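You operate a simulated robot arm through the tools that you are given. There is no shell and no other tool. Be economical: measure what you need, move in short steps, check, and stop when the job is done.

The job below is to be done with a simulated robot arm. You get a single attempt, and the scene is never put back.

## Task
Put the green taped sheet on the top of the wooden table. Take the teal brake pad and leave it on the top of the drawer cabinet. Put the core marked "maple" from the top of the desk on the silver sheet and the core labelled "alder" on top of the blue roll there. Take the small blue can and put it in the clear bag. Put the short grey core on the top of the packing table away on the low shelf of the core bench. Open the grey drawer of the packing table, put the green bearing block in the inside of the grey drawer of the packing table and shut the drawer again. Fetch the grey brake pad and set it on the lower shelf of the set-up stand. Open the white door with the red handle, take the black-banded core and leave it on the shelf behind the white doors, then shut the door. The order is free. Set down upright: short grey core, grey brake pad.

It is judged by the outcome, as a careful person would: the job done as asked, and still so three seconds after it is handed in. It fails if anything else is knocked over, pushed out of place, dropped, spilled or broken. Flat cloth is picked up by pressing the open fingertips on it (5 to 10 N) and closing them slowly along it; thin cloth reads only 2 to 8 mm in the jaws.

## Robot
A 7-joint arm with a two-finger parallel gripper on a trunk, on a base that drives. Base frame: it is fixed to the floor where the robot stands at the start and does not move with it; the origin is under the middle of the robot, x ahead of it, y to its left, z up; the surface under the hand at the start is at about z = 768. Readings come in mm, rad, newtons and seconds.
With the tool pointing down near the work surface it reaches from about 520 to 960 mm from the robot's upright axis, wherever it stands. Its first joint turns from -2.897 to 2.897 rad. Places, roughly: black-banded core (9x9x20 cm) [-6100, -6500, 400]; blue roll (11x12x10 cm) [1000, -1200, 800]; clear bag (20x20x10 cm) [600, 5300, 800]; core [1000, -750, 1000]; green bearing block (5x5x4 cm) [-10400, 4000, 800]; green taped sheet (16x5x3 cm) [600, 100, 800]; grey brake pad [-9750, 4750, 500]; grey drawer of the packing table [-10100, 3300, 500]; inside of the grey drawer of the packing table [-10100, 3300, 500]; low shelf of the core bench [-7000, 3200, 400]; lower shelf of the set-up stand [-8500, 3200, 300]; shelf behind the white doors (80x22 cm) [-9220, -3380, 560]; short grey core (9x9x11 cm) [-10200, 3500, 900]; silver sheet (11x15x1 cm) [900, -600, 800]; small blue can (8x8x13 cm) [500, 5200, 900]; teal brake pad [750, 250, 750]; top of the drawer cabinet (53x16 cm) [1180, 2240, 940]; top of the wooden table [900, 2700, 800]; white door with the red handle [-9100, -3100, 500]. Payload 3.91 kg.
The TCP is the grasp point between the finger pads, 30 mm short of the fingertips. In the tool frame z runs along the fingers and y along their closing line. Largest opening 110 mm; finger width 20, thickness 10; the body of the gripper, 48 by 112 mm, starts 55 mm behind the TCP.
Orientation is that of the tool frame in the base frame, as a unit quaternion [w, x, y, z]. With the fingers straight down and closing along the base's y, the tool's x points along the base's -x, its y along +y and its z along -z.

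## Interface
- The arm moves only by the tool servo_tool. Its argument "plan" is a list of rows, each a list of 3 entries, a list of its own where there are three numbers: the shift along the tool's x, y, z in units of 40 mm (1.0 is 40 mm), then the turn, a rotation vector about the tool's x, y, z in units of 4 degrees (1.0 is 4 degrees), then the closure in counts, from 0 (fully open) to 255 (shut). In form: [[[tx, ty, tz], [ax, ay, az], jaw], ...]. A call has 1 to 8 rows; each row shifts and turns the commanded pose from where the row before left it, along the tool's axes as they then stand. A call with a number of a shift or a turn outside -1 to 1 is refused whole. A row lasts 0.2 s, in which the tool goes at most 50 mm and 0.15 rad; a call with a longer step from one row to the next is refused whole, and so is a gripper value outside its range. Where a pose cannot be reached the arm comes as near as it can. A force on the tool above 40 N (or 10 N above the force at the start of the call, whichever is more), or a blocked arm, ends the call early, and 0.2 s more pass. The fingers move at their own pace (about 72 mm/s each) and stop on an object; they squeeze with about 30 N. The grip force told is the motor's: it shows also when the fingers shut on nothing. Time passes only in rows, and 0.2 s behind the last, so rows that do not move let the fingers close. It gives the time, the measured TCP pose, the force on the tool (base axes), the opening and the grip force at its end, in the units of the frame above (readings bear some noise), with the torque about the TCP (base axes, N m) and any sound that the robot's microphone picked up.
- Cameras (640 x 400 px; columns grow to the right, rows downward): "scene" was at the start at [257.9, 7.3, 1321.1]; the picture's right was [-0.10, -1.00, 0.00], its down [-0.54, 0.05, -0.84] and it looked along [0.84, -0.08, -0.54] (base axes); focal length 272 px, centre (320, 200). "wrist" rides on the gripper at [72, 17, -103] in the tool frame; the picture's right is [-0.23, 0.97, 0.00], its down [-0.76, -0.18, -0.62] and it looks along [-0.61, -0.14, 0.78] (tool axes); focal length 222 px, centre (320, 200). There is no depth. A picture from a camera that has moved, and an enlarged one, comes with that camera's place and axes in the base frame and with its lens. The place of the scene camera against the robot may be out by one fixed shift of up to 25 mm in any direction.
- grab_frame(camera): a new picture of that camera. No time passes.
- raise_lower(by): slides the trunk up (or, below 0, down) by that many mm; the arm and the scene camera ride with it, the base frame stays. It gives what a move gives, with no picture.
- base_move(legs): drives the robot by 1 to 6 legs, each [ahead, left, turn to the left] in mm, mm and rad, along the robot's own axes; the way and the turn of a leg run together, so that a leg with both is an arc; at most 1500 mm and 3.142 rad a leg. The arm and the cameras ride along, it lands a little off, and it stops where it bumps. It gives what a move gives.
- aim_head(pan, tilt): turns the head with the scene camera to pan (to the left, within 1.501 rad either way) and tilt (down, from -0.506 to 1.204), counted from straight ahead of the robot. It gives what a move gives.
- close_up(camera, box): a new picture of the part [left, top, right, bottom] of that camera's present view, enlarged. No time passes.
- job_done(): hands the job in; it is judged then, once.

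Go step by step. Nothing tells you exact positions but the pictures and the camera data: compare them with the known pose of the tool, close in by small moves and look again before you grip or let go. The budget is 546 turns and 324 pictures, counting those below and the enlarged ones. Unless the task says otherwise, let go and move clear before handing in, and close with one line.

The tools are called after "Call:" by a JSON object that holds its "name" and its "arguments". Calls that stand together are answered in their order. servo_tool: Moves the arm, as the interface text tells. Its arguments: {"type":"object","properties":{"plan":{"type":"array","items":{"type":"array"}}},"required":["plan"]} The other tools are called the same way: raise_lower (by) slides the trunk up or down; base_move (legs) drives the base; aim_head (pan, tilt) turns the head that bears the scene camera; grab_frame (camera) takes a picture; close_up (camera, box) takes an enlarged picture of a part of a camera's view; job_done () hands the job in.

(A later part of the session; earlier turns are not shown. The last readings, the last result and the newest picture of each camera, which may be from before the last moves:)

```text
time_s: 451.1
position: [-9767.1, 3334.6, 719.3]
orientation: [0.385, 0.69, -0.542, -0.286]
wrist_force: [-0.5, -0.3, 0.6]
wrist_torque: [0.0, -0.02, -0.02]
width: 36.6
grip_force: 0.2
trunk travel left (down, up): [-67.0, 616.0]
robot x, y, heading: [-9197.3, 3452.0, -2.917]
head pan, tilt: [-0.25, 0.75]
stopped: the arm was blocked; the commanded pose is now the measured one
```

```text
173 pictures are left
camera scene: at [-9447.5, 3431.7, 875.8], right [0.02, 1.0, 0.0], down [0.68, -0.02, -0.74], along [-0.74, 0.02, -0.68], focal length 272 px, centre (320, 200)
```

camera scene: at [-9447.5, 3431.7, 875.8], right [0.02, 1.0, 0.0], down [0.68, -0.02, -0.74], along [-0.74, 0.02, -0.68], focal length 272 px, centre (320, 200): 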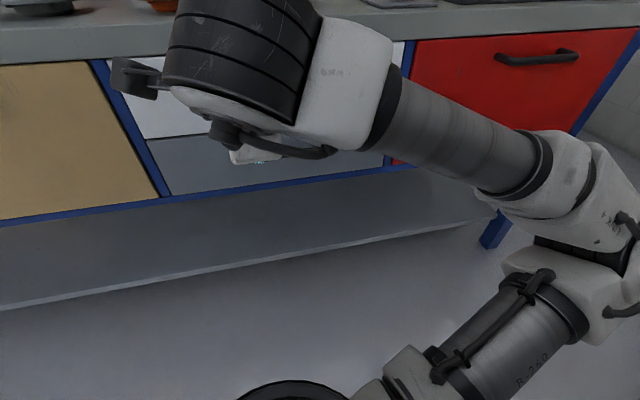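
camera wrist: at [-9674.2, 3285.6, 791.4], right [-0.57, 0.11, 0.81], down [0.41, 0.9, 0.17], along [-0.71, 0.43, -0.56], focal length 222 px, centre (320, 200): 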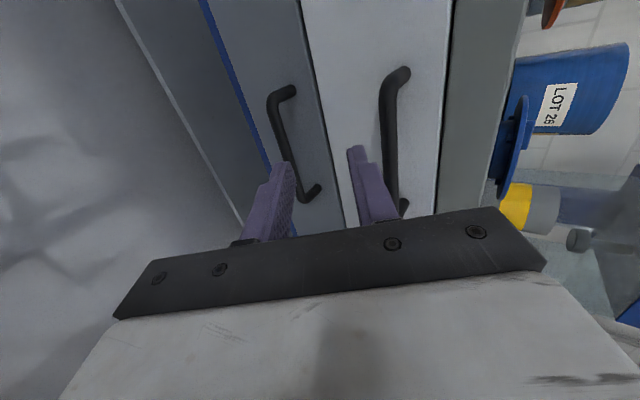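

The trunk move was blocked by the arm meeting the robot's own base. I'll raise the trunk instead and reach down with the arm, keeping the elbow higher.

Call:
{"name": "raise_lower", "arguments": {"by": 270}}

Call:
{"name": "servo_tool", "arguments": {"plan": [[[0.02, -0.8, 0.52], [0, 0, 0], 170], [[0.02, -0.8, 0.52], [0, 0, 0], 170], [[0.02, -0.8, 0.52], [0, 0, 0], 170], [[0.02, -0.8, 0.52], [0, 0, 0], 170], [[0.02, -0.8, 0.52], [0, 0, 0], 170]]}}

Call:
{"name": "grab_frame", "arguments": {"camera": "scene"}}

Call:
{"name": "grab_frame", "arguments": {"camera": "wrist"}}

```text
time_s: 453.8
position: [-9770.8, 3333.6, 985.3]
orientation: [0.384, 0.691, -0.543, -0.283]
wrist_force: [0.0, -1.1, 0.1]
wrist_torque: [0.04, 0.0, -0.02]
width: 36.7
grip_force: 0.1
trunk travel left (down, up): [-337.0, 346.0]
robot x, y, heading: [-9201.6, 3449.7, -2.914]
head pan, tilt: [-0.25, 0.75]
```

```text
time_s: 455.0
position: [-9833.4, 3315.6, 849.7]
orientation: [0.383, 0.693, -0.542, -0.282]
wrist_force: [-0.1, 1.3, -0.6]
wrist_torque: [0.02, -0.01, 0.0]
width: 36.6
grip_force: 0.0
out of reach, approached as far as the arm can: row 2, 3, 4, 5
trunk travel left (down, up): [-337.0, 346.0]
robot x, y, heading: [-9202.5, 3449.6, -2.911]
head pan, tilt: [-0.25, 0.75]
```

```text
172 pictures are left
camera scene: at [-9451.2, 3431.1, 1142.6], right [0.02, 1.0, 0.0], down [0.68, -0.02, -0.73], along [-0.73, 0.02, -0.68], focal length 272 px, centre (320, 200)
```

scene: 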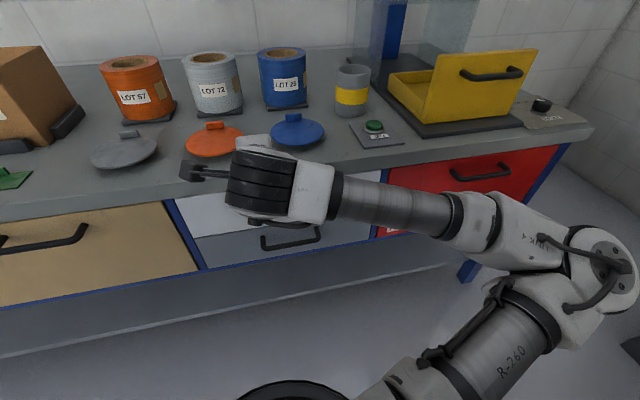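

```text
171 pictures are left
camera wrist: at [-9741.1, 3266.0, 921.6], right [-0.58, 0.1, 0.81], down [0.41, 0.9, 0.17], along [-0.71, 0.43, -0.56], focal length 222 px, centre (320, 200)
```

wrist: 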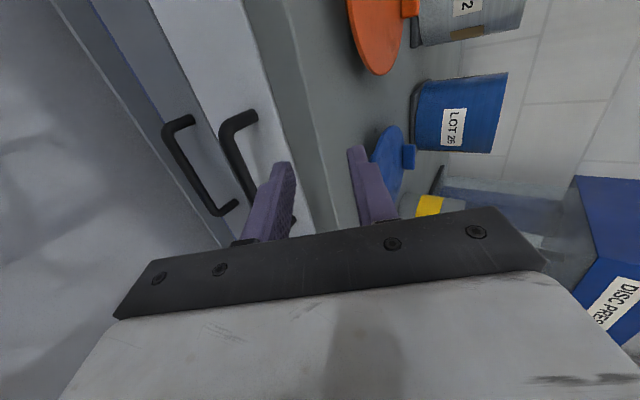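

The wrist hits a limit; a steeper tilt should help. Retract a little, steepen by 16°, then descend.

Call:
{"name": "servo_tool", "arguments": {"plan": [[[0.3, 0.6, -0.7], [0, 0, 0], 170], [[0.3, 0.6, -0.7], [0, 0, 0], 170], [[0, 0, 0], [1, 0, 0], 170], [[0, 0, 0], [1, 0, 0], 170], [[0, 0, 0], [1, 0, 0], 170], [[0, 0, 0], [1, 0, 0], 170]]}}

```text
time_s: 456.4
position: [-9807.9, 3299.5, 921.6]
orientation: [0.282, 0.738, -0.577, -0.207]
wrist_force: [0.2, 0.3, -0.1]
wrist_torque: [0.0, 0.01, -0.02]
width: 36.7
grip_force: 0.1
trunk travel left (down, up): [-337.0, 346.0]
robot x, y, heading: [-9197.3, 3451.1, -2.915]
head pan, tilt: [-0.25, 0.75]
```

Call:
{"name": "servo_tool", "arguments": {"plan": [[[-0.182, -0.68, 0.62], [0, 0, 0], 170], [[-0.182, -0.68, 0.62], [0, 0, 0], 170], [[-0.182, -0.68, 0.62], [0, 0, 0], 170], [[-0.182, -0.68, 0.62], [0, 0, 0], 170]]}}

Call:
{"name": "grab_frame", "arguments": {"camera": "scene"}}

```text
time_s: 457.4
position: [-9810.3, 3328.2, 781.9]
orientation: [0.282, 0.739, -0.576, -0.204]
wrist_force: [-0.3, -0.5, -0.1]
wrist_torque: [-0.02, 0.0, -0.02]
width: 36.7
grip_force: 0.0
out of reach, approached as far as the arm can: row 4
trunk travel left (down, up): [-337.0, 346.0]
robot x, y, heading: [-9204.3, 3451.3, -2.911]
head pan, tilt: [-0.25, 0.75]
```

```text
170 pictures are left
camera scene: at [-9451.2, 3431.0, 1142.6], right [0.02, 1.0, 0.0], down [0.68, -0.02, -0.73], along [-0.73, 0.02, -0.68], focal length 272 px, centre (320, 200)
```

scene: 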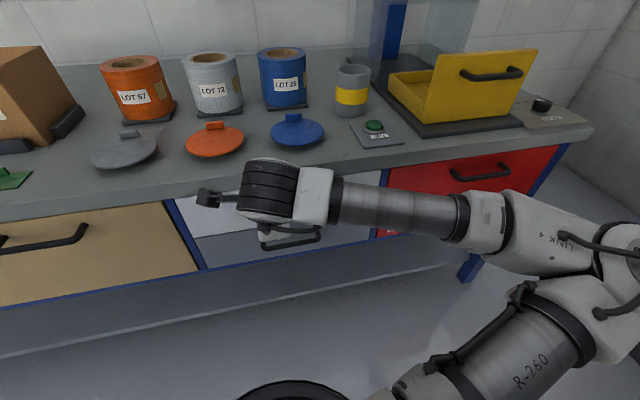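

Combine: back the base 25 mm for clearance, then lower the trunk 130 mm.

Call:
{"name": "base_move", "arguments": {"legs": [[-30, 0, 0]]}}

Call:
{"name": "raise_lower", "arguments": {"by": -125}}

Call:
{"name": "grab_frame", "arguments": {"camera": "wrist"}}

```text
time_s: 458.3
position: [-9782.1, 3332.8, 782.3]
orientation: [0.282, 0.739, -0.576, -0.204]
wrist_force: [-1.1, -0.2, -0.4]
wrist_torque: [-0.01, 0.01, 0.02]
width: 36.6
grip_force: 0.2
trunk travel left (down, up): [-337.0, 346.0]
robot x, y, heading: [-9171.5, 3462.0, -2.913]
head pan, tilt: [-0.25, 0.75]
```

```text
time_s: 459.8
position: [-9781.7, 3333.8, 656.1]
orientation: [0.283, 0.739, -0.576, -0.204]
wrist_force: [0.2, 0.8, 0.8]
wrist_torque: [0.02, 0.02, 0.01]
width: 36.7
grip_force: 0.1
trunk travel left (down, up): [-212.0, 471.0]
robot x, y, heading: [-9172.2, 3457.4, -2.914]
head pan, tilt: [-0.25, 0.75]
```

```text
169 pictures are left
camera wrist: at [-9711.3, 3279.7, 747.4], right [-0.77, 0.05, 0.63], down [0.33, 0.88, 0.34], along [-0.54, 0.47, -0.7], focal length 222 px, centre (320, 200)
```

wrist: 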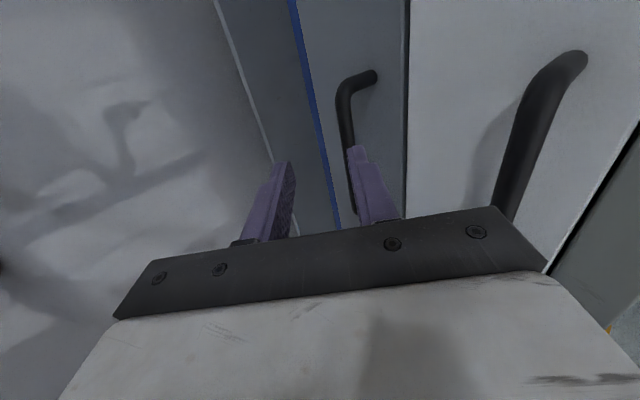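

The bar is confirmed at (-9861,3338,601). Narrow the jaws and advance along the tool axis.

Call:
{"name": "servo_tool", "arguments": {"plan": [[[-0.31, 0.285, 0.1], [0, 0, 0], 195], [[-0.31, 0.285, 0.1], [0, 0, 0], 195], [[0, 0, 0.5], [0, 0, 0], 195], [[0, 0, 0.4], [0, 0, 0], 195], [[0, 0, 0], [0, 0, 0], 195]]}}

Call:
{"name": "grab_frame", "arguments": {"camera": "wrist"}}

```text
time_s: 461.0
position: [-9833.0, 3345.6, 638.5]
orientation: [0.283, 0.739, -0.576, -0.204]
wrist_force: [0.3, 0.2, 0.4]
wrist_torque: [-0.01, 0.03, -0.03]
width: 25.8
grip_force: 0.1
trunk travel left (down, up): [-212.0, 471.0]
robot x, y, heading: [-9172.9, 3457.0, -2.914]
head pan, tilt: [-0.25, 0.75]
```

```text
168 pictures are left
camera wrist: at [-9762.5, 3291.7, 728.1], right [-0.77, 0.05, 0.63], down [0.33, 0.88, 0.34], along [-0.54, 0.47, -0.7], focal length 222 px, centre (320, 200)
```

wrist: 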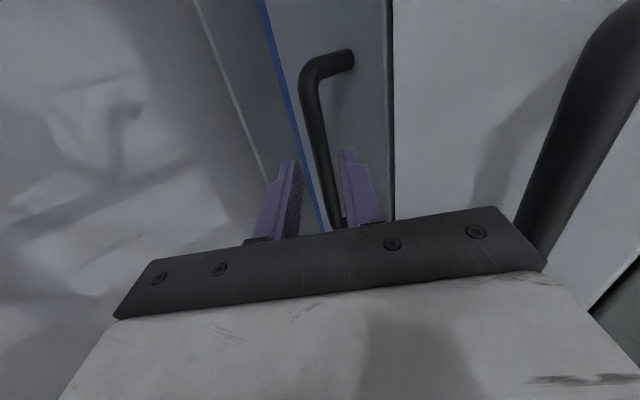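

The bar sits centred between the fingertips. Advance 22 mm and close.

Call:
{"name": "servo_tool", "arguments": {"plan": [[[0, 0, 0.28], [0, 0, 0], 195], [[0, 0, 0.28], [0, 0, 0], 195], [[0, 0, 0], [0, 0, 0], 230], [[0, 0, 0], [0, 0, 0], 255], [[0, 0, 0], [0, 0, 0], 255]]}}

Call:
{"name": "grab_frame", "arguments": {"camera": "wrist"}}

```text
time_s: 462.2
position: [-9845.3, 3342.1, 623.0]
orientation: [0.283, 0.739, -0.576, -0.205]
wrist_force: [17.7, 4.5, 18.5]
wrist_torque: [0.17, 0.0, -0.19]
width: 0.1
grip_force: 37.6
trunk travel left (down, up): [-212.0, 471.0]
robot x, y, heading: [-9170.4, 3460.3, -2.912]
head pan, tilt: [-0.25, 0.75]
```

```text
167 pictures are left
camera wrist: at [-9774.7, 3288.0, 713.2], right [-0.77, 0.05, 0.63], down [0.33, 0.88, 0.34], along [-0.54, 0.47, -0.7], focal length 222 px, centre (320, 200)
```

wrist: 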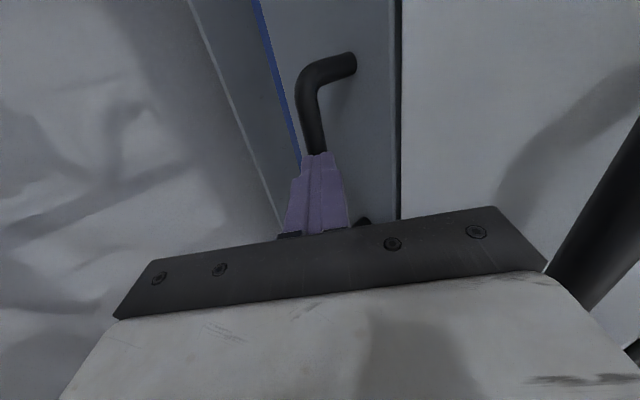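

The fingers closed just short of the bar. Back off, open, and go ~16 mm deeper.

Call:
{"name": "servo_tool", "arguments": {"plan": [[[0, 0, -0.5], [0, 0, 0], 255], [[0, 0, 0], [0, 0, 0], 190], [[0, 0, 0], [0, 0, 0], 190], [[0, 0, 0], [0, 0, 0], 190]]}}

Call:
{"name": "close_up", "arguments": {"camera": "wrist", "box": [240, 40, 400, 240]}}

```text
time_s: 463.2
position: [-9834.5, 3346.4, 635.4]
orientation: [0.283, 0.739, -0.576, -0.204]
wrist_force: [1.0, 0.2, -0.5]
wrist_torque: [0.0, 0.0, 0.0]
width: 28.1
grip_force: 0.0
trunk travel left (down, up): [-212.0, 471.0]
robot x, y, heading: [-9170.9, 3462.2, -2.919]
head pan, tilt: [-0.25, 0.75]
```

```text
2.00 times, centred on (320, 140) of wrist
camera zoom: at [-9763.7, 3291.2, 725.9], right [-0.77, 0.05, 0.63], down [0.33, 0.88, 0.34], along [-0.54, 0.47, -0.7], focal length 444 px, centre (320, 320)
```

zoom: 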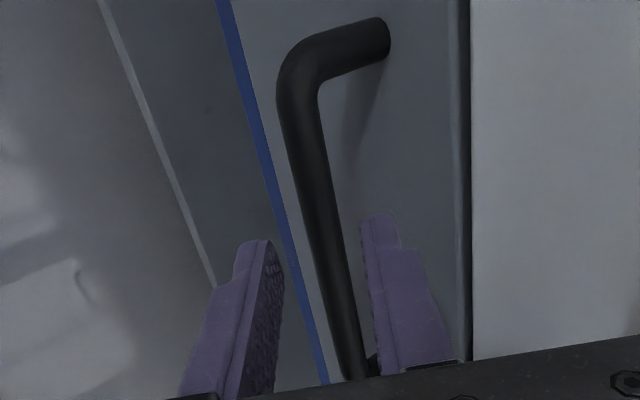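

Call:
{"name": "servo_tool", "arguments": {"plan": [[[0, 0, 0.45], [0, 0, 0], 190], [[0, 0, 0.43], [0, 0, 0], 190], [[0, 0, 0], [0, 0, 0], 230], [[0, 0, 0], [0, 0, 0], 255], [[0, 0, 0], [0, 0, 0], 255]]}}

Call:
{"name": "close_up", "arguments": {"camera": "wrist", "box": [240, 40, 400, 240]}}

```text
time_s: 464.4
position: [-9856.7, 3339.8, 608.8]
orientation: [0.284, 0.738, -0.577, -0.204]
wrist_force: [-1.1, -0.1, 7.0]
wrist_torque: [-0.62, 0.01, -0.8]
width: 14.1
grip_force: 45.3
trunk travel left (down, up): [-212.0, 471.0]
robot x, y, heading: [-9174.4, 3454.0, -2.913]
head pan, tilt: [-0.25, 0.75]
```

```text
2.00 times, centred on (320, 140) of wrist
camera zoom: at [-9785.8, 3285.2, 700.0], right [-0.77, 0.05, 0.63], down [0.33, 0.88, 0.34], along [-0.54, 0.47, -0.7], focal length 444 px, centre (320, 320)
```

zoom: 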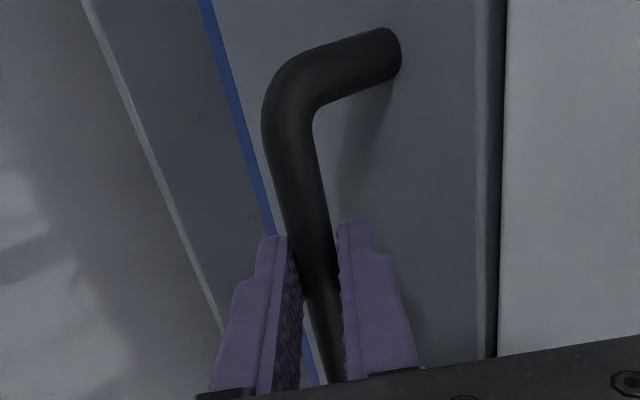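

The bar is gripped (14 mm). Pull the drawer straight out with the arm first.

Call:
{"name": "servo_tool", "arguments": {"plan": [[[0.018, -0.47, -0.41], [0, 0, 0], 255], [[0.018, -0.47, -0.41], [0, 0, 0], 255], [[0.018, -0.47, -0.41], [0, 0, 0], 255], [[0.018, -0.47, -0.41], [0, 0, 0], 255]]}}

Call:
{"name": "grab_frame", "arguments": {"camera": "scene"}}

```text
time_s: 465.3
position: [-9793.0, 3352.6, 609.3]
orientation: [0.278, 0.743, -0.577, -0.193]
wrist_force: [2.1, -1.7, -16.7]
wrist_torque: [-0.46, -0.38, -0.88]
width: 14.6
grip_force: 44.8
out of reach, approached as far as the arm can: row 3, 4
trunk travel left (down, up): [-212.0, 471.0]
robot x, y, heading: [-9173.2, 3459.1, -2.909]
head pan, tilt: [-0.25, 0.75]
stopped in row 4: the force on the tool passed its limit at 45 N (the readings are from after the stop); the commanded pose is now the measured one
```

```text
164 pictures are left
camera scene: at [-9422.8, 3436.9, 1017.1], right [0.02, 1.0, 0.0], down [0.68, -0.01, -0.73], along [-0.73, 0.02, -0.68], focal length 272 px, centre (320, 200)
```

scene: 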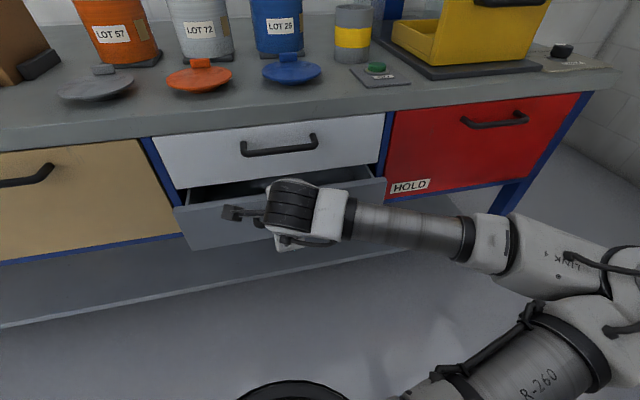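

The drawer follows (≈64 mm). Continue by backing the base 85 mm.

Call:
{"name": "base_move", "arguments": {"legs": [[-85, 0, 0]]}}

Call:
{"name": "grab_frame", "arguments": {"camera": "scene"}}

```text
time_s: 466.4
position: [-9711.5, 3369.6, 610.2]
orientation: [0.278, 0.745, -0.575, -0.193]
wrist_force: [6.2, -22.9, -32.9]
wrist_torque: [-0.75, -0.56, -0.39]
width: 14.1
grip_force: 44.7
trunk travel left (down, up): [-212.0, 471.0]
robot x, y, heading: [-9090.4, 3477.1, -2.912]
head pan, tilt: [-0.25, 0.75]
```

```text
163 pictures are left
camera scene: at [-9340.9, 3455.1, 1016.9], right [0.02, 1.0, 0.0], down [0.68, -0.01, -0.73], along [-0.73, 0.02, -0.68], focal length 272 px, centre (320, 200)
```

scene: 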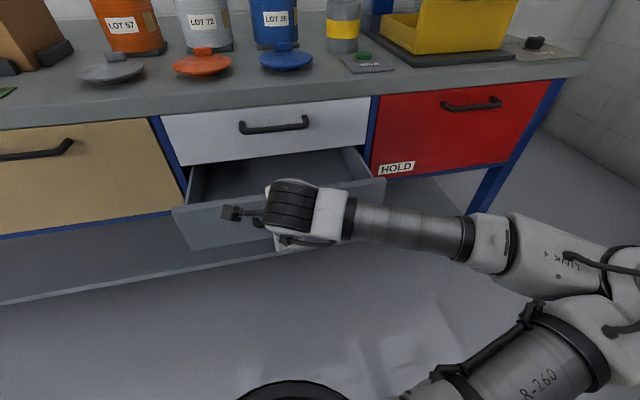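

Drawer is open ~150 mm. Release and retract along the tool axis.

Call:
{"name": "servo_tool", "arguments": {"plan": [[[0, 0, 0], [0, 0, 0], 200], [[0, 0, 0], [0, 0, 0], 185], [[0, 0, 0], [0, 0, 0], 185], [[0, 0, -0.4], [0, 0, 0], 185], [[0, 0, -0.6], [0, 0, 0], 185], [[0, 0, -0.7], [0, 0, 0], 185]]}}

Call:
{"name": "raise_lower", "arguments": {"by": 300}}

Call:
{"name": "grab_frame", "arguments": {"camera": "scene"}}

```text
time_s: 467.8
position: [-9688.2, 3383.5, 670.9]
orientation: [0.278, 0.745, -0.576, -0.191]
wrist_force: [0.3, -1.1, -0.3]
wrist_torque: [0.01, 0.04, 0.01]
width: 30.2
grip_force: 0.0
out of reach, approached as far as the arm can: row 4, 5, 6
trunk travel left (down, up): [-212.0, 471.0]
robot x, y, heading: [-9088.8, 3474.7, -2.912]
head pan, tilt: [-0.25, 0.75]
```

```text
time_s: 470.8
position: [-9685.7, 3384.5, 972.5]
orientation: [0.279, 0.745, -0.575, -0.191]
wrist_force: [0.0, -0.4, 0.3]
wrist_torque: [0.01, 0.01, -0.02]
width: 30.4
grip_force: 0.0
trunk travel left (down, up): [-512.0, 171.0]
robot x, y, heading: [-9095.4, 3477.6, -2.919]
head pan, tilt: [-0.25, 0.75]
```

```text
162 pictures are left
camera scene: at [-9339.5, 3455.9, 1317.6], right [0.02, 1.0, 0.0], down [0.68, -0.01, -0.73], along [-0.73, 0.02, -0.68], focal length 272 px, centre (320, 200)
```

scene: 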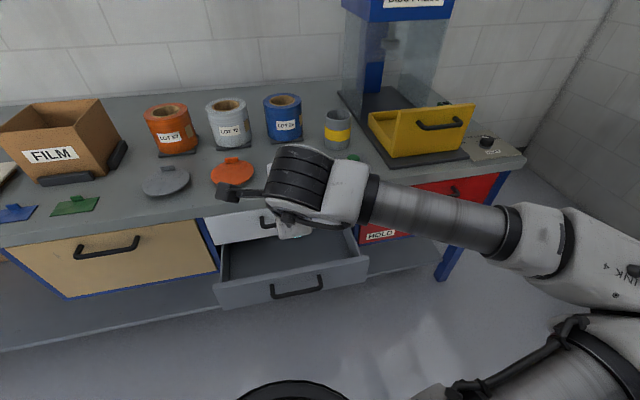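

Drawer is open. Restore the tool to vertical and raise/tuck the arm before sliding over toward the bearing block.

Call:
{"name": "servo_tool", "arguments": {"plan": [[[0, 0, 0], [1, 0, 0], 185], [[0, 0, 0], [1, 0, 0], 185], [[0, 0, 0], [1, 0, 0], 185], [[0, 0, 0], [1, 0, 0], 185], [[0, 0, 0], [1, 0, 0], 185], [[0, 0, 0], [1, 0, 0], 185], [[0, 0, 0], [1, 0, 0], 185], [[0, 0, 0], [1, 0, 0], 185]]}}

Call:
{"name": "servo_tool", "arguments": {"plan": [[[0, 0, 0], [1, 0, 0], 100], [[0, 0, 0], [1, 0, 0], 60], [[0.8, 0, -0.6], [0, 0, 0], 60], [[0.8, 0, -0.6], [0, 0, 0], 60], [[0.8, 0, -0.6], [0, 0, 0], 60], [[0.8, 0, -0.6], [0, 0, 0], 60], [[0.8, 0, -0.6], [0, 0, 0], 60]]}}

Call:
{"name": "grab_frame", "arguments": {"camera": "scene"}}

```text
time_s: 472.6
position: [-9686.3, 3383.3, 973.1]
orientation: [0.062, 0.793, -0.606, -0.025]
wrist_force: [0.7, 0.5, -0.4]
wrist_torque: [-0.01, -0.03, 0.03]
width: 30.3
grip_force: 0.1
trunk travel left (down, up): [-512.0, 171.0]
robot x, y, heading: [-9085.7, 3477.2, -2.916]
head pan, tilt: [-0.25, 0.75]
```

```text
time_s: 474.2
position: [-9647.8, 3231.7, 1097.8]
orientation: [0.007, 0.795, -0.606, 0.016]
wrist_force: [-0.3, 0.0, -0.4]
wrist_torque: [0.02, 0.03, 0.0]
width: 84.2
grip_force: 0.1
trunk travel left (down, up): [-512.0, 171.0]
robot x, y, heading: [-9090.3, 3473.9, -2.908]
head pan, tilt: [-0.25, 0.75]
```

```text
161 pictures are left
camera scene: at [-9339.3, 3455.6, 1317.6], right [0.02, 1.0, 0.0], down [0.68, -0.01, -0.73], along [-0.73, 0.02, -0.68], focal length 272 px, centre (320, 200)
```

scene: 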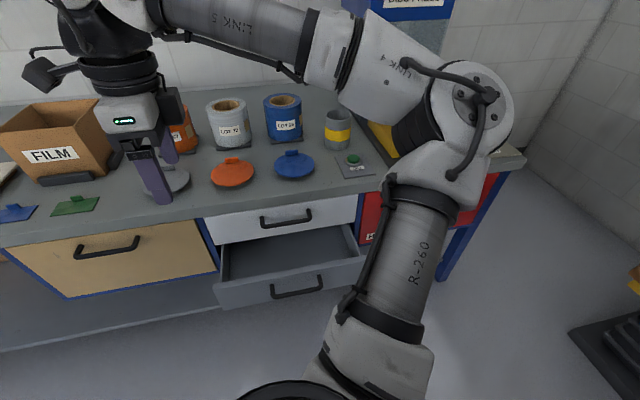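

Now slide right along the table and look at the bearing block.

Call:
{"name": "base_move", "arguments": {"legs": [[0, -800, 0], [200, 0, 0]]}}

Call:
{"name": "raise_lower", "arguments": {"by": 150}}

Call:
{"name": "aim_head", "arguments": {"pan": -0.1, "tilt": 0.6}}

Call:
{"name": "grab_frame", "arguments": {"camera": "scene"}}

```text
time_s: 482.1
position: [-10024.6, 3976.8, 1096.0]
orientation: [0.006, 0.794, -0.607, 0.016]
wrist_force: [-0.9, -0.3, -0.5]
wrist_torque: [0.0, 0.0, 0.0]
width: 84.0
grip_force: 0.0
trunk travel left (down, up): [-512.0, 171.0]
robot x, y, heading: [-9464.8, 4219.4, -2.911]
head pan, tilt: [-0.25, 0.75]
```

```text
time_s: 483.8
position: [-10022.5, 3976.4, 1245.6]
orientation: [0.007, 0.795, -0.607, 0.017]
wrist_force: [0.4, -0.3, -1.1]
wrist_torque: [-0.02, -0.01, 0.0]
width: 83.9
grip_force: 0.0
trunk travel left (down, up): [-662.0, 21.0]
robot x, y, heading: [-9466.4, 4218.1, -2.914]
head pan, tilt: [-0.25, 0.75]
```

```text
time_s: 484.5
position: [-10023.0, 3975.3, 1247.2]
orientation: [0.007, 0.795, -0.607, 0.017]
wrist_force: [-0.3, -0.1, 0.0]
wrist_torque: [0.01, -0.01, 0.0]
width: 83.9
grip_force: 0.0
trunk travel left (down, up): [-662.0, 21.0]
robot x, y, heading: [-9463.6, 4217.2, -2.914]
head pan, tilt: [-0.099, 0.6]
```

```text
160 pictures are left
camera scene: at [-9719.4, 4185.5, 1480.4], right [-0.13, 0.99, 0.0], down [0.56, 0.07, -0.82], along [-0.82, -0.1, -0.57], focal length 272 px, centre (320, 200)
```

scene: 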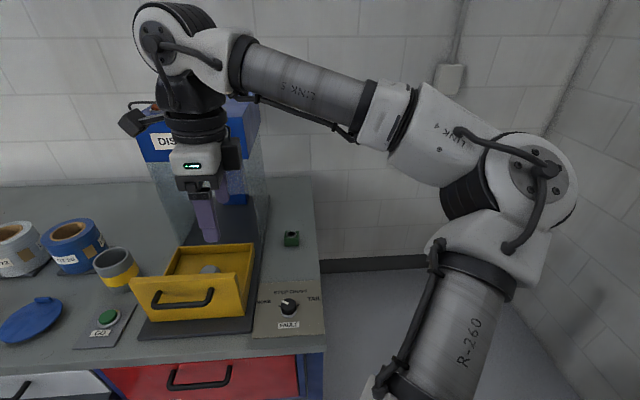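

The block is at about (-10437,4005), right of the press. I'll turn the tool so the camera faces back (jaws across), then zoom on the block.

Call:
{"name": "servo_tool", "arguments": {"plan": [[[0, 0, 0], [0, 0, -1], 60], [[0, 0, 0], [0, 0, -1], 60], [[0, 0, 0], [0, 0, -1], 60], [[0, 0, 0], [0, 0, -1], 60], [[0, 0, 0], [0, 0, -1], 60], [[0, 0, 0], [0, 0, -1], 60], [[0, 0, 0], [0, 0, -1], 60], [[0, 0, 0], [0, 0, -1], 60]]}}

Call:
{"name": "servo_tool", "arguments": {"plan": [[[0, 0, 0], [0, 0, -1], 60], [[0, 0, 0], [0, 0, -1], 60], [[0, 0, 0], [0, 0, -1], 60], [[0, 0, 0], [0, 0, -1], 60], [[0, 0, 0], [0, 0, -1], 60], [[0, 0, 0], [0, 0, -1], 60], [[0, 0, 0], [0, 0, -1], 60], [[0, 0, 0], [0, 0, -1], 60]]}}

Call:
{"name": "servo_tool", "arguments": {"plan": [[[0, 0, 0], [0, 0, -1], 60], [[0, 0, 0], [0, 0, -1], 60], [[0, 0, 0], [0, 0, -1], 60], [[0, 0, 0], [0, 0, -1], 60], [[0, 0, 0], [0, 0, -1], 60], [[0, 0, 0], [0, 0, -1], 60], [[0, 0, 0], [0, 0, 0], 60]]}}

Call:
{"name": "close_up", "arguments": {"camera": "scene", "box": [230, 190, 350, 290]}}

```text
time_s: 486.3
position: [-10023.1, 3975.9, 1247.6]
orientation: [0.011, 0.931, -0.363, 0.013]
wrist_force: [0.1, 0.0, 0.3]
wrist_torque: [0.0, 0.02, -0.02]
width: 84.0
grip_force: 0.0
trunk travel left (down, up): [-662.0, 21.0]
robot x, y, heading: [-9466.1, 4217.4, -2.916]
head pan, tilt: [-0.099, 0.6]
```

```text
time_s: 488.1
position: [-10023.4, 3975.6, 1247.7]
orientation: [0.014, 0.996, -0.093, 0.01]
wrist_force: [0.2, 0.7, -1.0]
wrist_torque: [-0.02, -0.03, 0.01]
width: 84.2
grip_force: 0.1
trunk travel left (down, up): [-662.0, 21.0]
robot x, y, heading: [-9463.8, 4219.9, -2.914]
head pan, tilt: [-0.099, 0.6]
```

```text
time_s: 489.7
position: [-10023.7, 3976.8, 1247.2]
orientation: [0.016, 0.993, 0.116, 0.007]
wrist_force: [-0.6, 0.0, 0.2]
wrist_torque: [0.06, -0.01, 0.0]
width: 84.2
grip_force: 0.0
trunk travel left (down, up): [-662.0, 21.0]
robot x, y, heading: [-9466.3, 4218.9, -2.911]
head pan, tilt: [-0.099, 0.6]
```

```text
4.00 times, centred on (290, 240) of scene
camera zoom: at [-9719.4, 4185.5, 1480.5], right [-0.13, 0.99, 0.0], down [0.56, 0.07, -0.83], along [-0.82, -0.11, -0.56], focal length 1089 px, centre (440, 40)
```

zoom: 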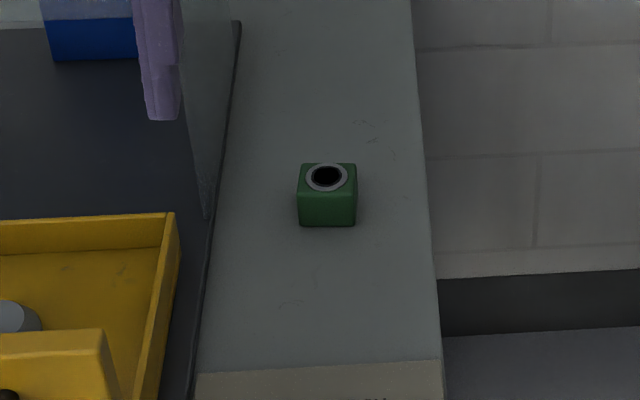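

The block sits squarely with room around it. I'll level the tool, shift right of the press line, then drive 140 mm forward.

Call:
{"name": "servo_tool", "arguments": {"plan": [[[0, -0.8, 0], [0.47, -0.15, 1], 60], [[0, -0.8, 0], [0, 0, 0.3], 60], [[0, -0.3, 0], [0, 0, 0], 60]]}}

Call:
{"name": "base_move", "arguments": {"legs": [[140, 0, 0]]}}

Call:
{"name": "grab_frame", "arguments": {"camera": "scene"}}

Call:
{"name": "grab_frame", "arguments": {"camera": "wrist"}}

```text
time_s: 490.5
position: [-10036.5, 4050.6, 1245.9]
orientation: [0.001, 0.997, 0.071, 0.001]
wrist_force: [0.1, 0.0, 0.1]
wrist_torque: [0.0, 0.02, 0.0]
width: 84.3
grip_force: 0.0
trunk travel left (down, up): [-662.0, 21.0]
robot x, y, heading: [-9465.3, 4217.2, -2.914]
head pan, tilt: [-0.099, 0.6]
```

```text
time_s: 491.9
position: [-10172.3, 4020.9, 1246.4]
orientation: [0.001, 0.997, 0.071, 0.002]
wrist_force: [0.2, -0.8, -0.4]
wrist_torque: [0.01, 0.0, 0.0]
width: 84.1
grip_force: 0.0
trunk travel left (down, up): [-662.0, 21.0]
robot x, y, heading: [-9599.5, 4188.2, -2.914]
head pan, tilt: [-0.099, 0.6]
```

```text
158 pictures are left
camera scene: at [-9855.2, 4153.9, 1480.2], right [-0.13, 0.99, 0.0], down [0.56, 0.07, -0.82], along [-0.82, -0.11, -0.57], focal length 272 px, centre (320, 200)
```

scene: 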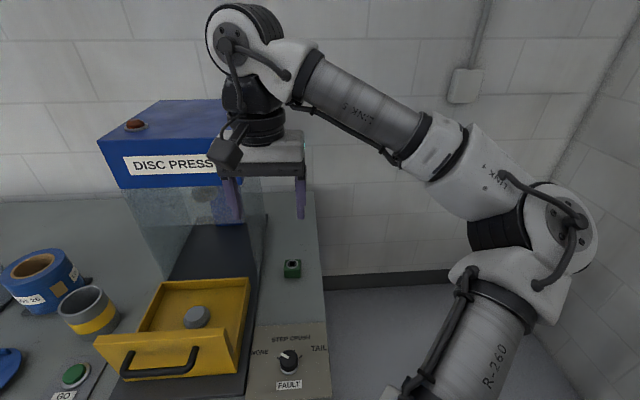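

```text
157 pictures are left
camera wrist: at [-10098.8, 4012.7, 1348.7], right [-0.09, -1.0, 0.0], down [-0.78, 0.07, 0.62], along [-0.62, 0.05, -0.78], focal length 222 px, centre (320, 200)
```

wrist: 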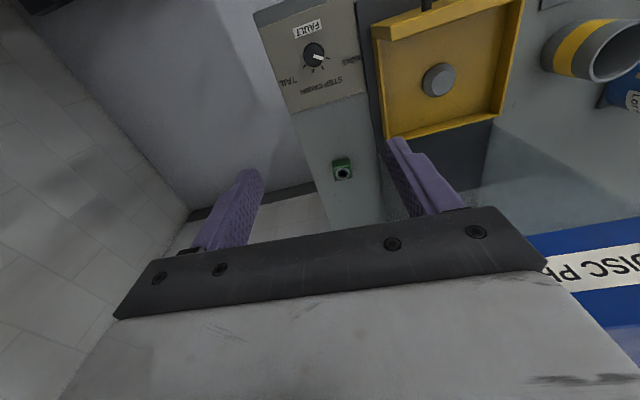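

Call:
{"name": "servo_tool", "arguments": {"plan": [[[-1, -0.05, 0.3], [0, 0, 0], 60], [[-1, -0.05, 0.5], [0, 0, 0], 60], [[-1, -0.05, 0.6], [0, 0, 0], 60], [[-1, -0.05, 0.6], [0, 0, 0], 60], [[-1, -0.05, 0.6], [0, 0, 0], 60], [[-1, -0.05, 0.6], [0, 0, 0], 60]]}}

Call:
{"name": "grab_frame", "arguments": {"camera": "wrist"}}

Call:
{"name": "grab_frame", "arguments": {"camera": "scene"}}

```text
time_s: 493.2
position: [-10410.8, 3996.9, 1117.3]
orientation: [0.0, 0.997, 0.071, 0.0]
wrist_force: [-0.5, -0.3, 0.0]
wrist_torque: [0.01, -0.01, -0.02]
width: 84.1
grip_force: 0.1
trunk travel left (down, up): [-662.0, 21.0]
robot x, y, heading: [-9601.4, 4186.6, -2.91]
head pan, tilt: [-0.099, 0.6]
```

```text
156 pictures are left
camera wrist: at [-10337.1, 3989.9, 1220.1], right [-0.09, -1.0, 0.0], down [-0.78, 0.07, 0.62], along [-0.62, 0.05, -0.78], focal length 222 px, centre (320, 200)
```

wrist: 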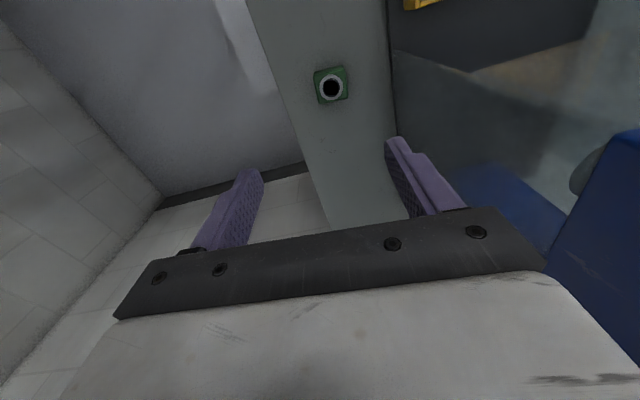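

```text
155 pictures are left
camera scene: at [-9854.8, 4153.9, 1480.3], right [-0.13, 0.99, 0.0], down [0.56, 0.07, -0.82], along [-0.82, -0.11, -0.57], focal length 272 px, centre (320, 200)
```

scene: 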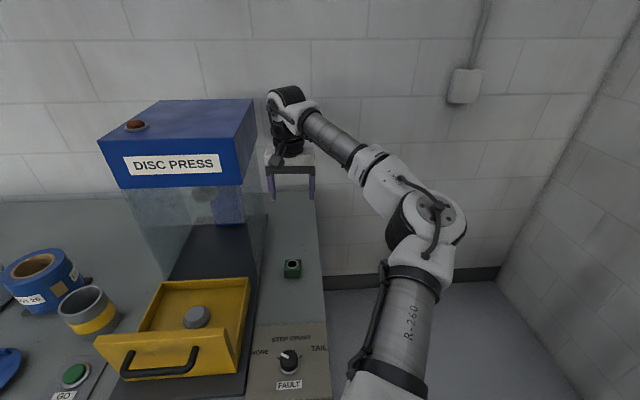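

Block at about (-10416,3979). Leave 10 mm extra margin to the press, open wider and descend partway.

Call:
{"name": "servo_tool", "arguments": {"plan": [[[-0.15, 0.15, 0.5], [0, 0, 0.6], 20], [[0, 0, 0.9], [0, 0, 0.6], 20], [[0, 0, 0.9], [0, 0, 0], 20], [[0, 0, 0.9], [0, 0, 0], 20], [[0, 0, 0.9], [0, 0, 0], 20], [[0, 0, 0.9], [0, 0, 0], 20], [[0, 0, 0.7], [0, 0, 0], 20]]}}

Call:
{"name": "grab_frame", "arguments": {"camera": "wrist"}}

Call:
{"name": "grab_frame", "arguments": {"camera": "scene"}}

```text
time_s: 494.9
position: [-10416.4, 3989.3, 889.2]
orientation: [0.0, 1.0, 0.028, 0.001]
wrist_force: [-1.0, 0.9, 0.4]
wrist_torque: [0.0, 0.0, -0.02]
width: 101.3
grip_force: 0.1
trunk travel left (down, up): [-662.0, 21.0]
robot x, y, heading: [-9603.0, 4185.7, -2.916]
head pan, tilt: [-0.099, 0.6]
```

```text
154 pictures are left
camera wrist: at [-10342.9, 3977.1, 992.0], right [-0.17, -0.99, 0.0], down [-0.77, 0.13, 0.62], along [-0.61, 0.11, -0.78], focal length 222 px, centre (320, 200)
```

wrist: 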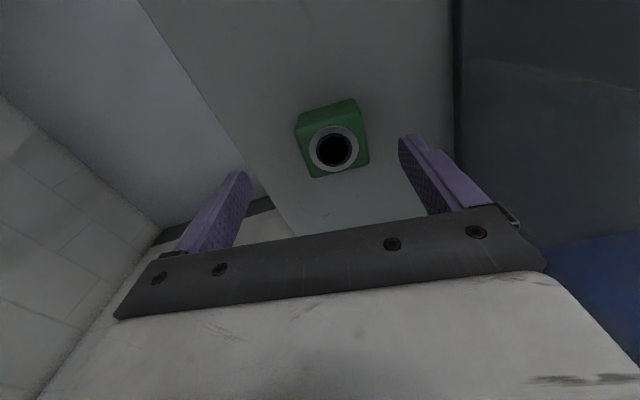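

```text
153 pictures are left
camera scene: at [-9854.3, 4154.1, 1480.5], right [-0.13, 0.99, 0.0], down [0.56, 0.07, -0.82], along [-0.82, -0.11, -0.57], focal length 272 px, centre (320, 200)
```

scene: 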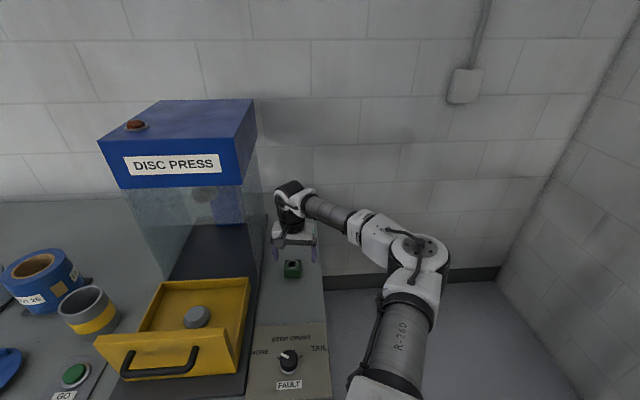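

Call:
{"name": "servo_tool", "arguments": {"plan": [[[-0.07, 0.03, 0.7], [0, 0, 0], 20], [[0, 0, 0.7], [0, 0, 0], 20], [[0, 0, 0.2], [0, 0, 0], 20], [[0, 0, 0], [0, 0, 0], 80], [[0, 0, 0], [0, 0, 0], 130], [[0, 0, 0], [0, 0, 0], 180], [[0, 0, 0], [0, 0, 0], 200], [[0, 0, 0], [0, 0, 0], 200]]}}

Call:
{"name": "grab_frame", "arguments": {"camera": "wrist"}}

```text
time_s: 496.6
position: [-10419.0, 3989.1, 830.1]
orientation: [0.001, 1.0, 0.029, -0.003]
wrist_force: [-8.8, 6.3, 31.3]
wrist_torque: [0.7, -0.09, 0.02]
width: 50.0
grip_force: 30.2
trunk travel left (down, up): [-662.0, 21.0]
robot x, y, heading: [-9600.9, 4188.4, -2.916]
head pan, tilt: [-0.099, 0.6]
```

```text
152 pictures are left
camera wrist: at [-10344.9, 3976.7, 932.4], right [-0.17, -0.99, 0.0], down [-0.77, 0.14, 0.63], along [-0.62, 0.1, -0.78], focal length 222 px, centre (320, 200)
```

wrist: 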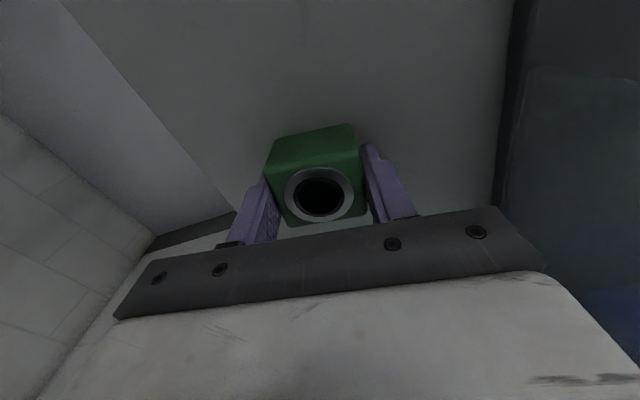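

Gripped (50 mm; table at 800). Lift straight up, then back out.

Call:
{"name": "servo_tool", "arguments": {"plan": [[[0, 0, -0.2], [0, 0, 0], 200], [[0, 0, -0.7], [0, 0, 0], 200], [[0, -0.1, -0.9], [0, 0, 0], 200], [[0, -0.1, -0.9], [0, 0, 0], 200], [[0, 0, -0.9], [0, 0, 0], 200], [[0, 0, -0.9], [0, 0, 0], 200], [[0.5, 0, -0.8], [0, 0, 0], 200], [[0.9, 0, -0.6], [0, 0, 0], 200]]}}

Call:
{"name": "servo_tool", "arguments": {"plan": [[[1, 0, -0.3], [0, 0, 0], 200], [[1, 0, 0], [0, 0, 0], 200], [[1, 0, 0], [0, 0, 0], 200], [[1, 0, 0], [0, 0, 0], 200]]}}

Call:
{"name": "grab_frame", "arguments": {"camera": "scene"}}

```text
time_s: 498.4
position: [-10362.5, 3999.7, 1064.5]
orientation: [0.0, 1.0, 0.028, 0.0]
wrist_force: [-0.1, 1.0, -3.6]
wrist_torque: [0.0, 0.06, -0.02]
width: 49.6
grip_force: 29.3
trunk travel left (down, up): [-662.0, 21.0]
robot x, y, heading: [-9598.1, 4186.3, -2.912]
head pan, tilt: [-0.099, 0.6]
```

```text
time_s: 499.4
position: [-10204.2, 4008.4, 1075.7]
orientation: [0.001, 1.0, 0.029, 0.0]
wrist_force: [0.4, -0.4, -4.7]
wrist_torque: [0.01, 0.0, -0.02]
width: 50.0
grip_force: 30.2
trunk travel left (down, up): [-662.0, 21.0]
robot x, y, heading: [-9598.7, 4189.5, -2.909]
head pan, tilt: [-0.099, 0.6]
```

```text
151 pictures are left
camera scene: at [-9854.1, 4154.2, 1480.5], right [-0.13, 0.99, 0.0], down [0.56, 0.07, -0.83], along [-0.82, -0.11, -0.56], focal length 272 px, centre (320, 200)
```

scene: 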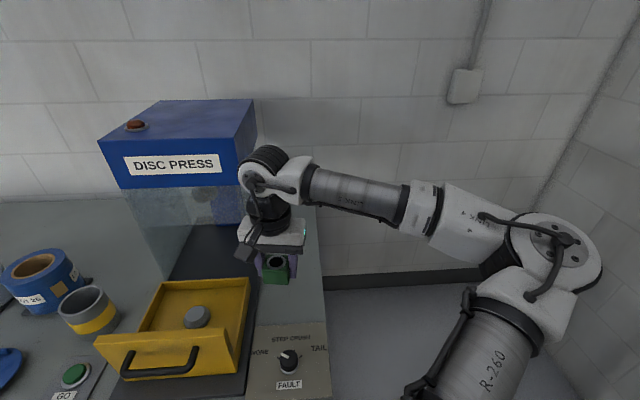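

Back away from the table, then slide left to the open drawer.

Call:
{"name": "base_move", "arguments": {"legs": [[-300, 0, 0], [0, 680, 0], [110, 0, 0]]}}

Call:
{"name": "aim_head", "arguments": {"pan": 0.1, "tilt": 0.8}}

Call:
{"name": "grab_frame", "arguments": {"camera": "scene"}}

Call:
{"name": "grab_frame", "arguments": {"camera": "wrist"}}

```text
time_s: 507.6
position: [-9863.2, 3386.2, 1074.1]
orientation: [0.0, 1.0, 0.03, 0.0]
wrist_force: [-0.1, -0.1, -5.5]
wrist_torque: [-0.01, 0.01, -0.02]
width: 49.9
grip_force: 29.9
trunk travel left (down, up): [-662.0, 21.0]
robot x, y, heading: [-9260.2, 3565.3, -2.915]
head pan, tilt: [-0.099, 0.6]
```

```text
time_s: 508.4
position: [-9860.4, 3385.7, 1074.7]
orientation: [0.0, 1.0, 0.03, 0.0]
wrist_force: [0.5, 0.0, -4.7]
wrist_torque: [0.02, 0.04, 0.0]
width: 49.9
grip_force: 30.0
trunk travel left (down, up): [-662.0, 21.0]
robot x, y, heading: [-9257.4, 3562.1, -2.914]
head pan, tilt: [0.099, 0.799]
```

```text
150 pictures are left
camera scene: at [-9501.6, 3517.2, 1463.6], right [-0.32, 0.95, 0.0], down [0.68, 0.23, -0.7], along [-0.66, -0.22, -0.72], focal length 272 px, centre (320, 200)
```

scene: 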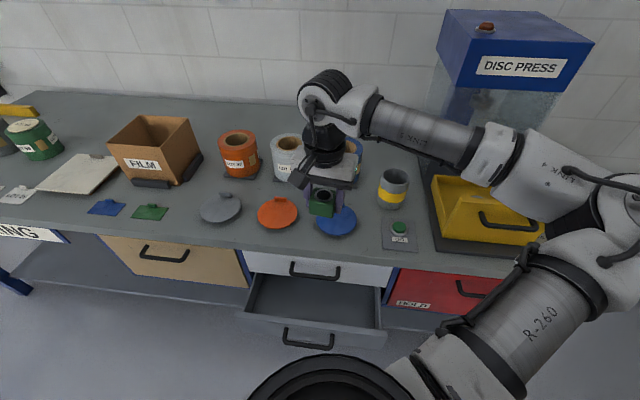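

```text
149 pictures are left
camera wrist: at [-9789.1, 3373.8, 1177.5], right [-0.17, -0.99, 0.0], down [-0.77, 0.13, 0.62], along [-0.61, 0.1, -0.78], focal length 222 px, centre (320, 200)
```

wrist: 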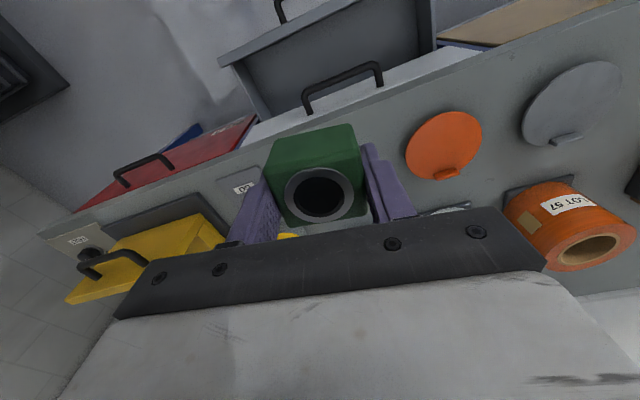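

I have the block over the drawer. Centre over the opening and lower by the trunk.

Call:
{"name": "servo_tool", "arguments": {"plan": [[[0.85, 0.4, 0], [0, 0, 0], 200], [[0, 0, 0], [0, 0, 0], 200]]}}

Call:
{"name": "raise_lower", "arguments": {"by": -310}}

Call:
{"name": "grab_frame", "arguments": {"camera": "wrist"}}

Call:
{"name": "grab_frame", "arguments": {"camera": "scene"}}

```text
time_s: 509.0
position: [-9827.6, 3373.2, 1074.3]
orientation: [-0.001, 1.0, 0.03, 0.001]
wrist_force: [0.1, 0.1, -4.3]
wrist_torque: [-0.01, -0.01, -0.02]
width: 49.6
grip_force: 30.3
trunk travel left (down, up): [-662.0, 21.0]
robot x, y, heading: [-9256.9, 3566.9, -2.912]
head pan, tilt: [0.099, 0.799]
```

```text
time_s: 512.0
position: [-9827.7, 3371.8, 764.2]
orientation: [0.0, 1.0, 0.03, 0.0]
wrist_force: [1.1, 0.5, -4.3]
wrist_torque: [-0.01, 0.02, 0.03]
width: 49.7
grip_force: 30.3
trunk travel left (down, up): [-352.0, 331.0]
robot x, y, heading: [-9258.4, 3565.7, -2.913]
head pan, tilt: [0.099, 0.799]
```

```text
148 pictures are left
camera wrist: at [-9754.0, 3359.3, 867.4], right [-0.17, -0.99, 0.0], down [-0.77, 0.13, 0.62], along [-0.61, 0.1, -0.78], focal length 222 px, centre (320, 200)
```

wrist: 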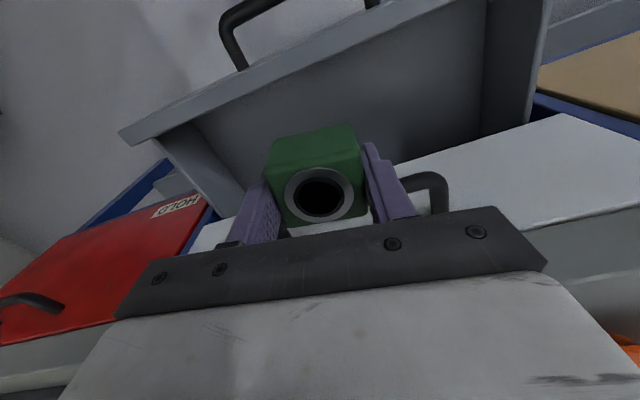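

```text
147 pictures are left
camera scene: at [-9501.6, 3517.2, 1153.6], right [-0.32, 0.95, 0.0], down [0.68, 0.23, -0.7], along [-0.66, -0.23, -0.72], focal length 272 px, centre (320, 200)
```

scene: 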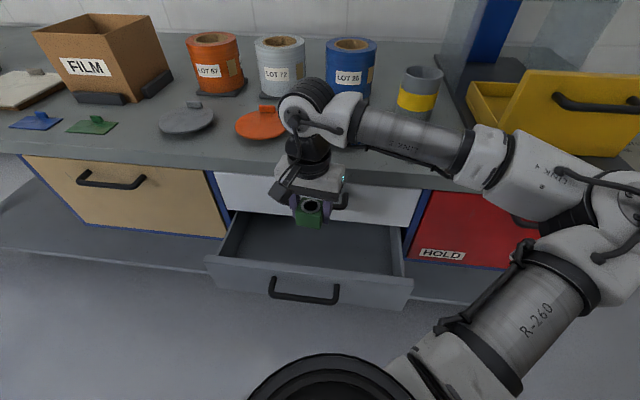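

The white drawer's handle is close below the block, so I'll rise a little and shift right beyond that handle's end before lowering.

Call:
{"name": "servo_tool", "arguments": {"plan": [[[0.2, 0, -0.9], [0, 0, 0], 200], [[-0.1, -0.85, 0], [0, 0, 0], 200], [[-0.2, -0.85, 0], [0, 0, 0], 200], [[-0.2, -0.8, 0], [0, 0, 0], 200], [[0, 0, 0], [0, 0, 0], 200]]}}

Call:
{"name": "grab_frame", "arguments": {"camera": "wrist"}}

```text
time_s: 513.2
position: [-9844.6, 3470.8, 800.3]
orientation: [0.0, 1.0, 0.03, 0.001]
wrist_force: [0.2, 0.7, -5.6]
wrist_torque: [0.01, -0.02, 0.02]
width: 49.8
grip_force: 30.0
trunk travel left (down, up): [-352.0, 331.0]
robot x, y, heading: [-9255.7, 3563.8, -2.911]
head pan, tilt: [0.099, 0.799]
```

```text
146 pictures are left
camera wrist: at [-9772.0, 3458.8, 902.8], right [-0.17, -0.99, 0.0], down [-0.77, 0.13, 0.62], along [-0.61, 0.1, -0.78], focal length 222 px, centre (320, 200)
```

wrist: 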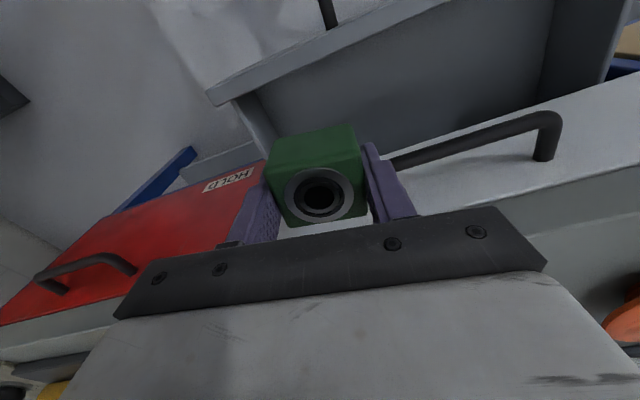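

Call:
{"name": "servo_tool", "arguments": {"plan": [[[0.2, 0.24, 0], [0, 0, 0], 200], [[0, 0, 0], [0, 0, 0], 200]]}}

Call:
{"name": "raise_lower", "arguments": {"by": -130}}

Call:
{"name": "grab_frame", "arguments": {"camera": "wrist"}}

Call:
{"name": "grab_frame", "arguments": {"camera": "scene"}}

```text
time_s: 513.8
position: [-9837.3, 3462.2, 799.5]
orientation: [0.0, 1.0, 0.03, 0.0]
wrist_force: [-0.9, 0.2, -3.3]
wrist_torque: [0.03, 0.02, -0.05]
width: 49.6
grip_force: 30.0
trunk travel left (down, up): [-352.0, 331.0]
robot x, y, heading: [-9258.7, 3569.3, -2.911]
head pan, tilt: [0.099, 0.799]
```

```text
time_s: 515.4
position: [-9836.3, 3462.7, 670.4]
orientation: [0.0, 1.0, 0.029, 0.001]
wrist_force: [-0.2, 0.2, -3.7]
wrist_torque: [-0.01, 0.01, 0.02]
width: 49.6
grip_force: 29.9
trunk travel left (down, up): [-222.0, 461.0]
robot x, y, heading: [-9258.9, 3565.8, -2.909]
head pan, tilt: [0.099, 0.799]
```

```text
145 pictures are left
camera wrist: at [-9763.6, 3449.3, 773.1], right [-0.17, -0.99, 0.0], down [-0.77, 0.13, 0.62], along [-0.61, 0.1, -0.78], focal length 222 px, centre (320, 200)
```

wrist: 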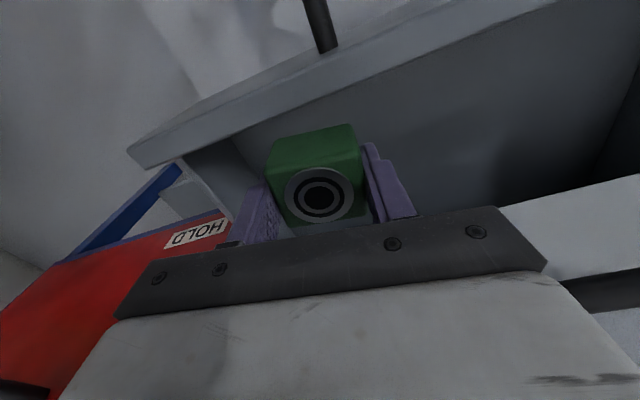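

```text
144 pictures are left
camera scene: at [-9501.6, 3517.2, 1023.6], right [-0.32, 0.95, 0.0], down [0.68, 0.23, -0.7], along [-0.66, -0.23, -0.72], focal length 272 px, centre (320, 200)
```

scene: 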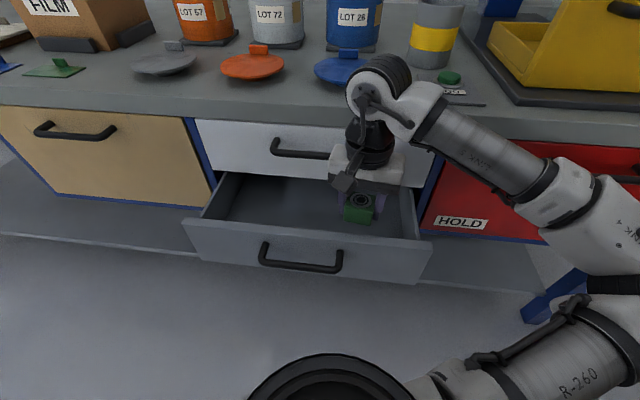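

Good. Lower gently to the drawer bottom.

Call:
{"name": "servo_tool", "arguments": {"plan": [[[0, 0.05, 0.5], [0, 0, 0], 200], [[0, 0, 0.4], [0, 0, 0], 200], [[0, 0, 0], [0, 0, 0], 200]]}}

Call:
{"name": "servo_tool", "arguments": {"plan": [[[0, 0, 0.2], [0, 0, 0], 200], [[0, 0, 0.2], [0, 0, 0], 200], [[0, 0, 0.15], [0, 0, 0], 200], [[0, 0, 0], [0, 0, 0], 200]]}}

```text
time_s: 516.2
position: [-9836.8, 3459.3, 633.8]
orientation: [0.0, 1.0, 0.031, 0.0]
wrist_force: [-0.1, 0.3, -4.4]
wrist_torque: [0.0, -0.02, 0.0]
width: 49.6
grip_force: 30.2
trunk travel left (down, up): [-222.0, 461.0]
robot x, y, heading: [-9258.3, 3567.8, -2.91]
head pan, tilt: [0.099, 0.799]
```

```text
time_s: 517.2
position: [-9837.0, 3460.1, 612.5]
orientation: [0.0, 1.0, 0.03, 0.002]
wrist_force: [-0.5, 0.0, -4.1]
wrist_torque: [0.01, 0.01, 0.03]
width: 49.6
grip_force: 29.5
trunk travel left (down, up): [-222.0, 461.0]
robot x, y, heading: [-9258.7, 3563.6, -2.914]
head pan, tilt: [0.099, 0.799]
```

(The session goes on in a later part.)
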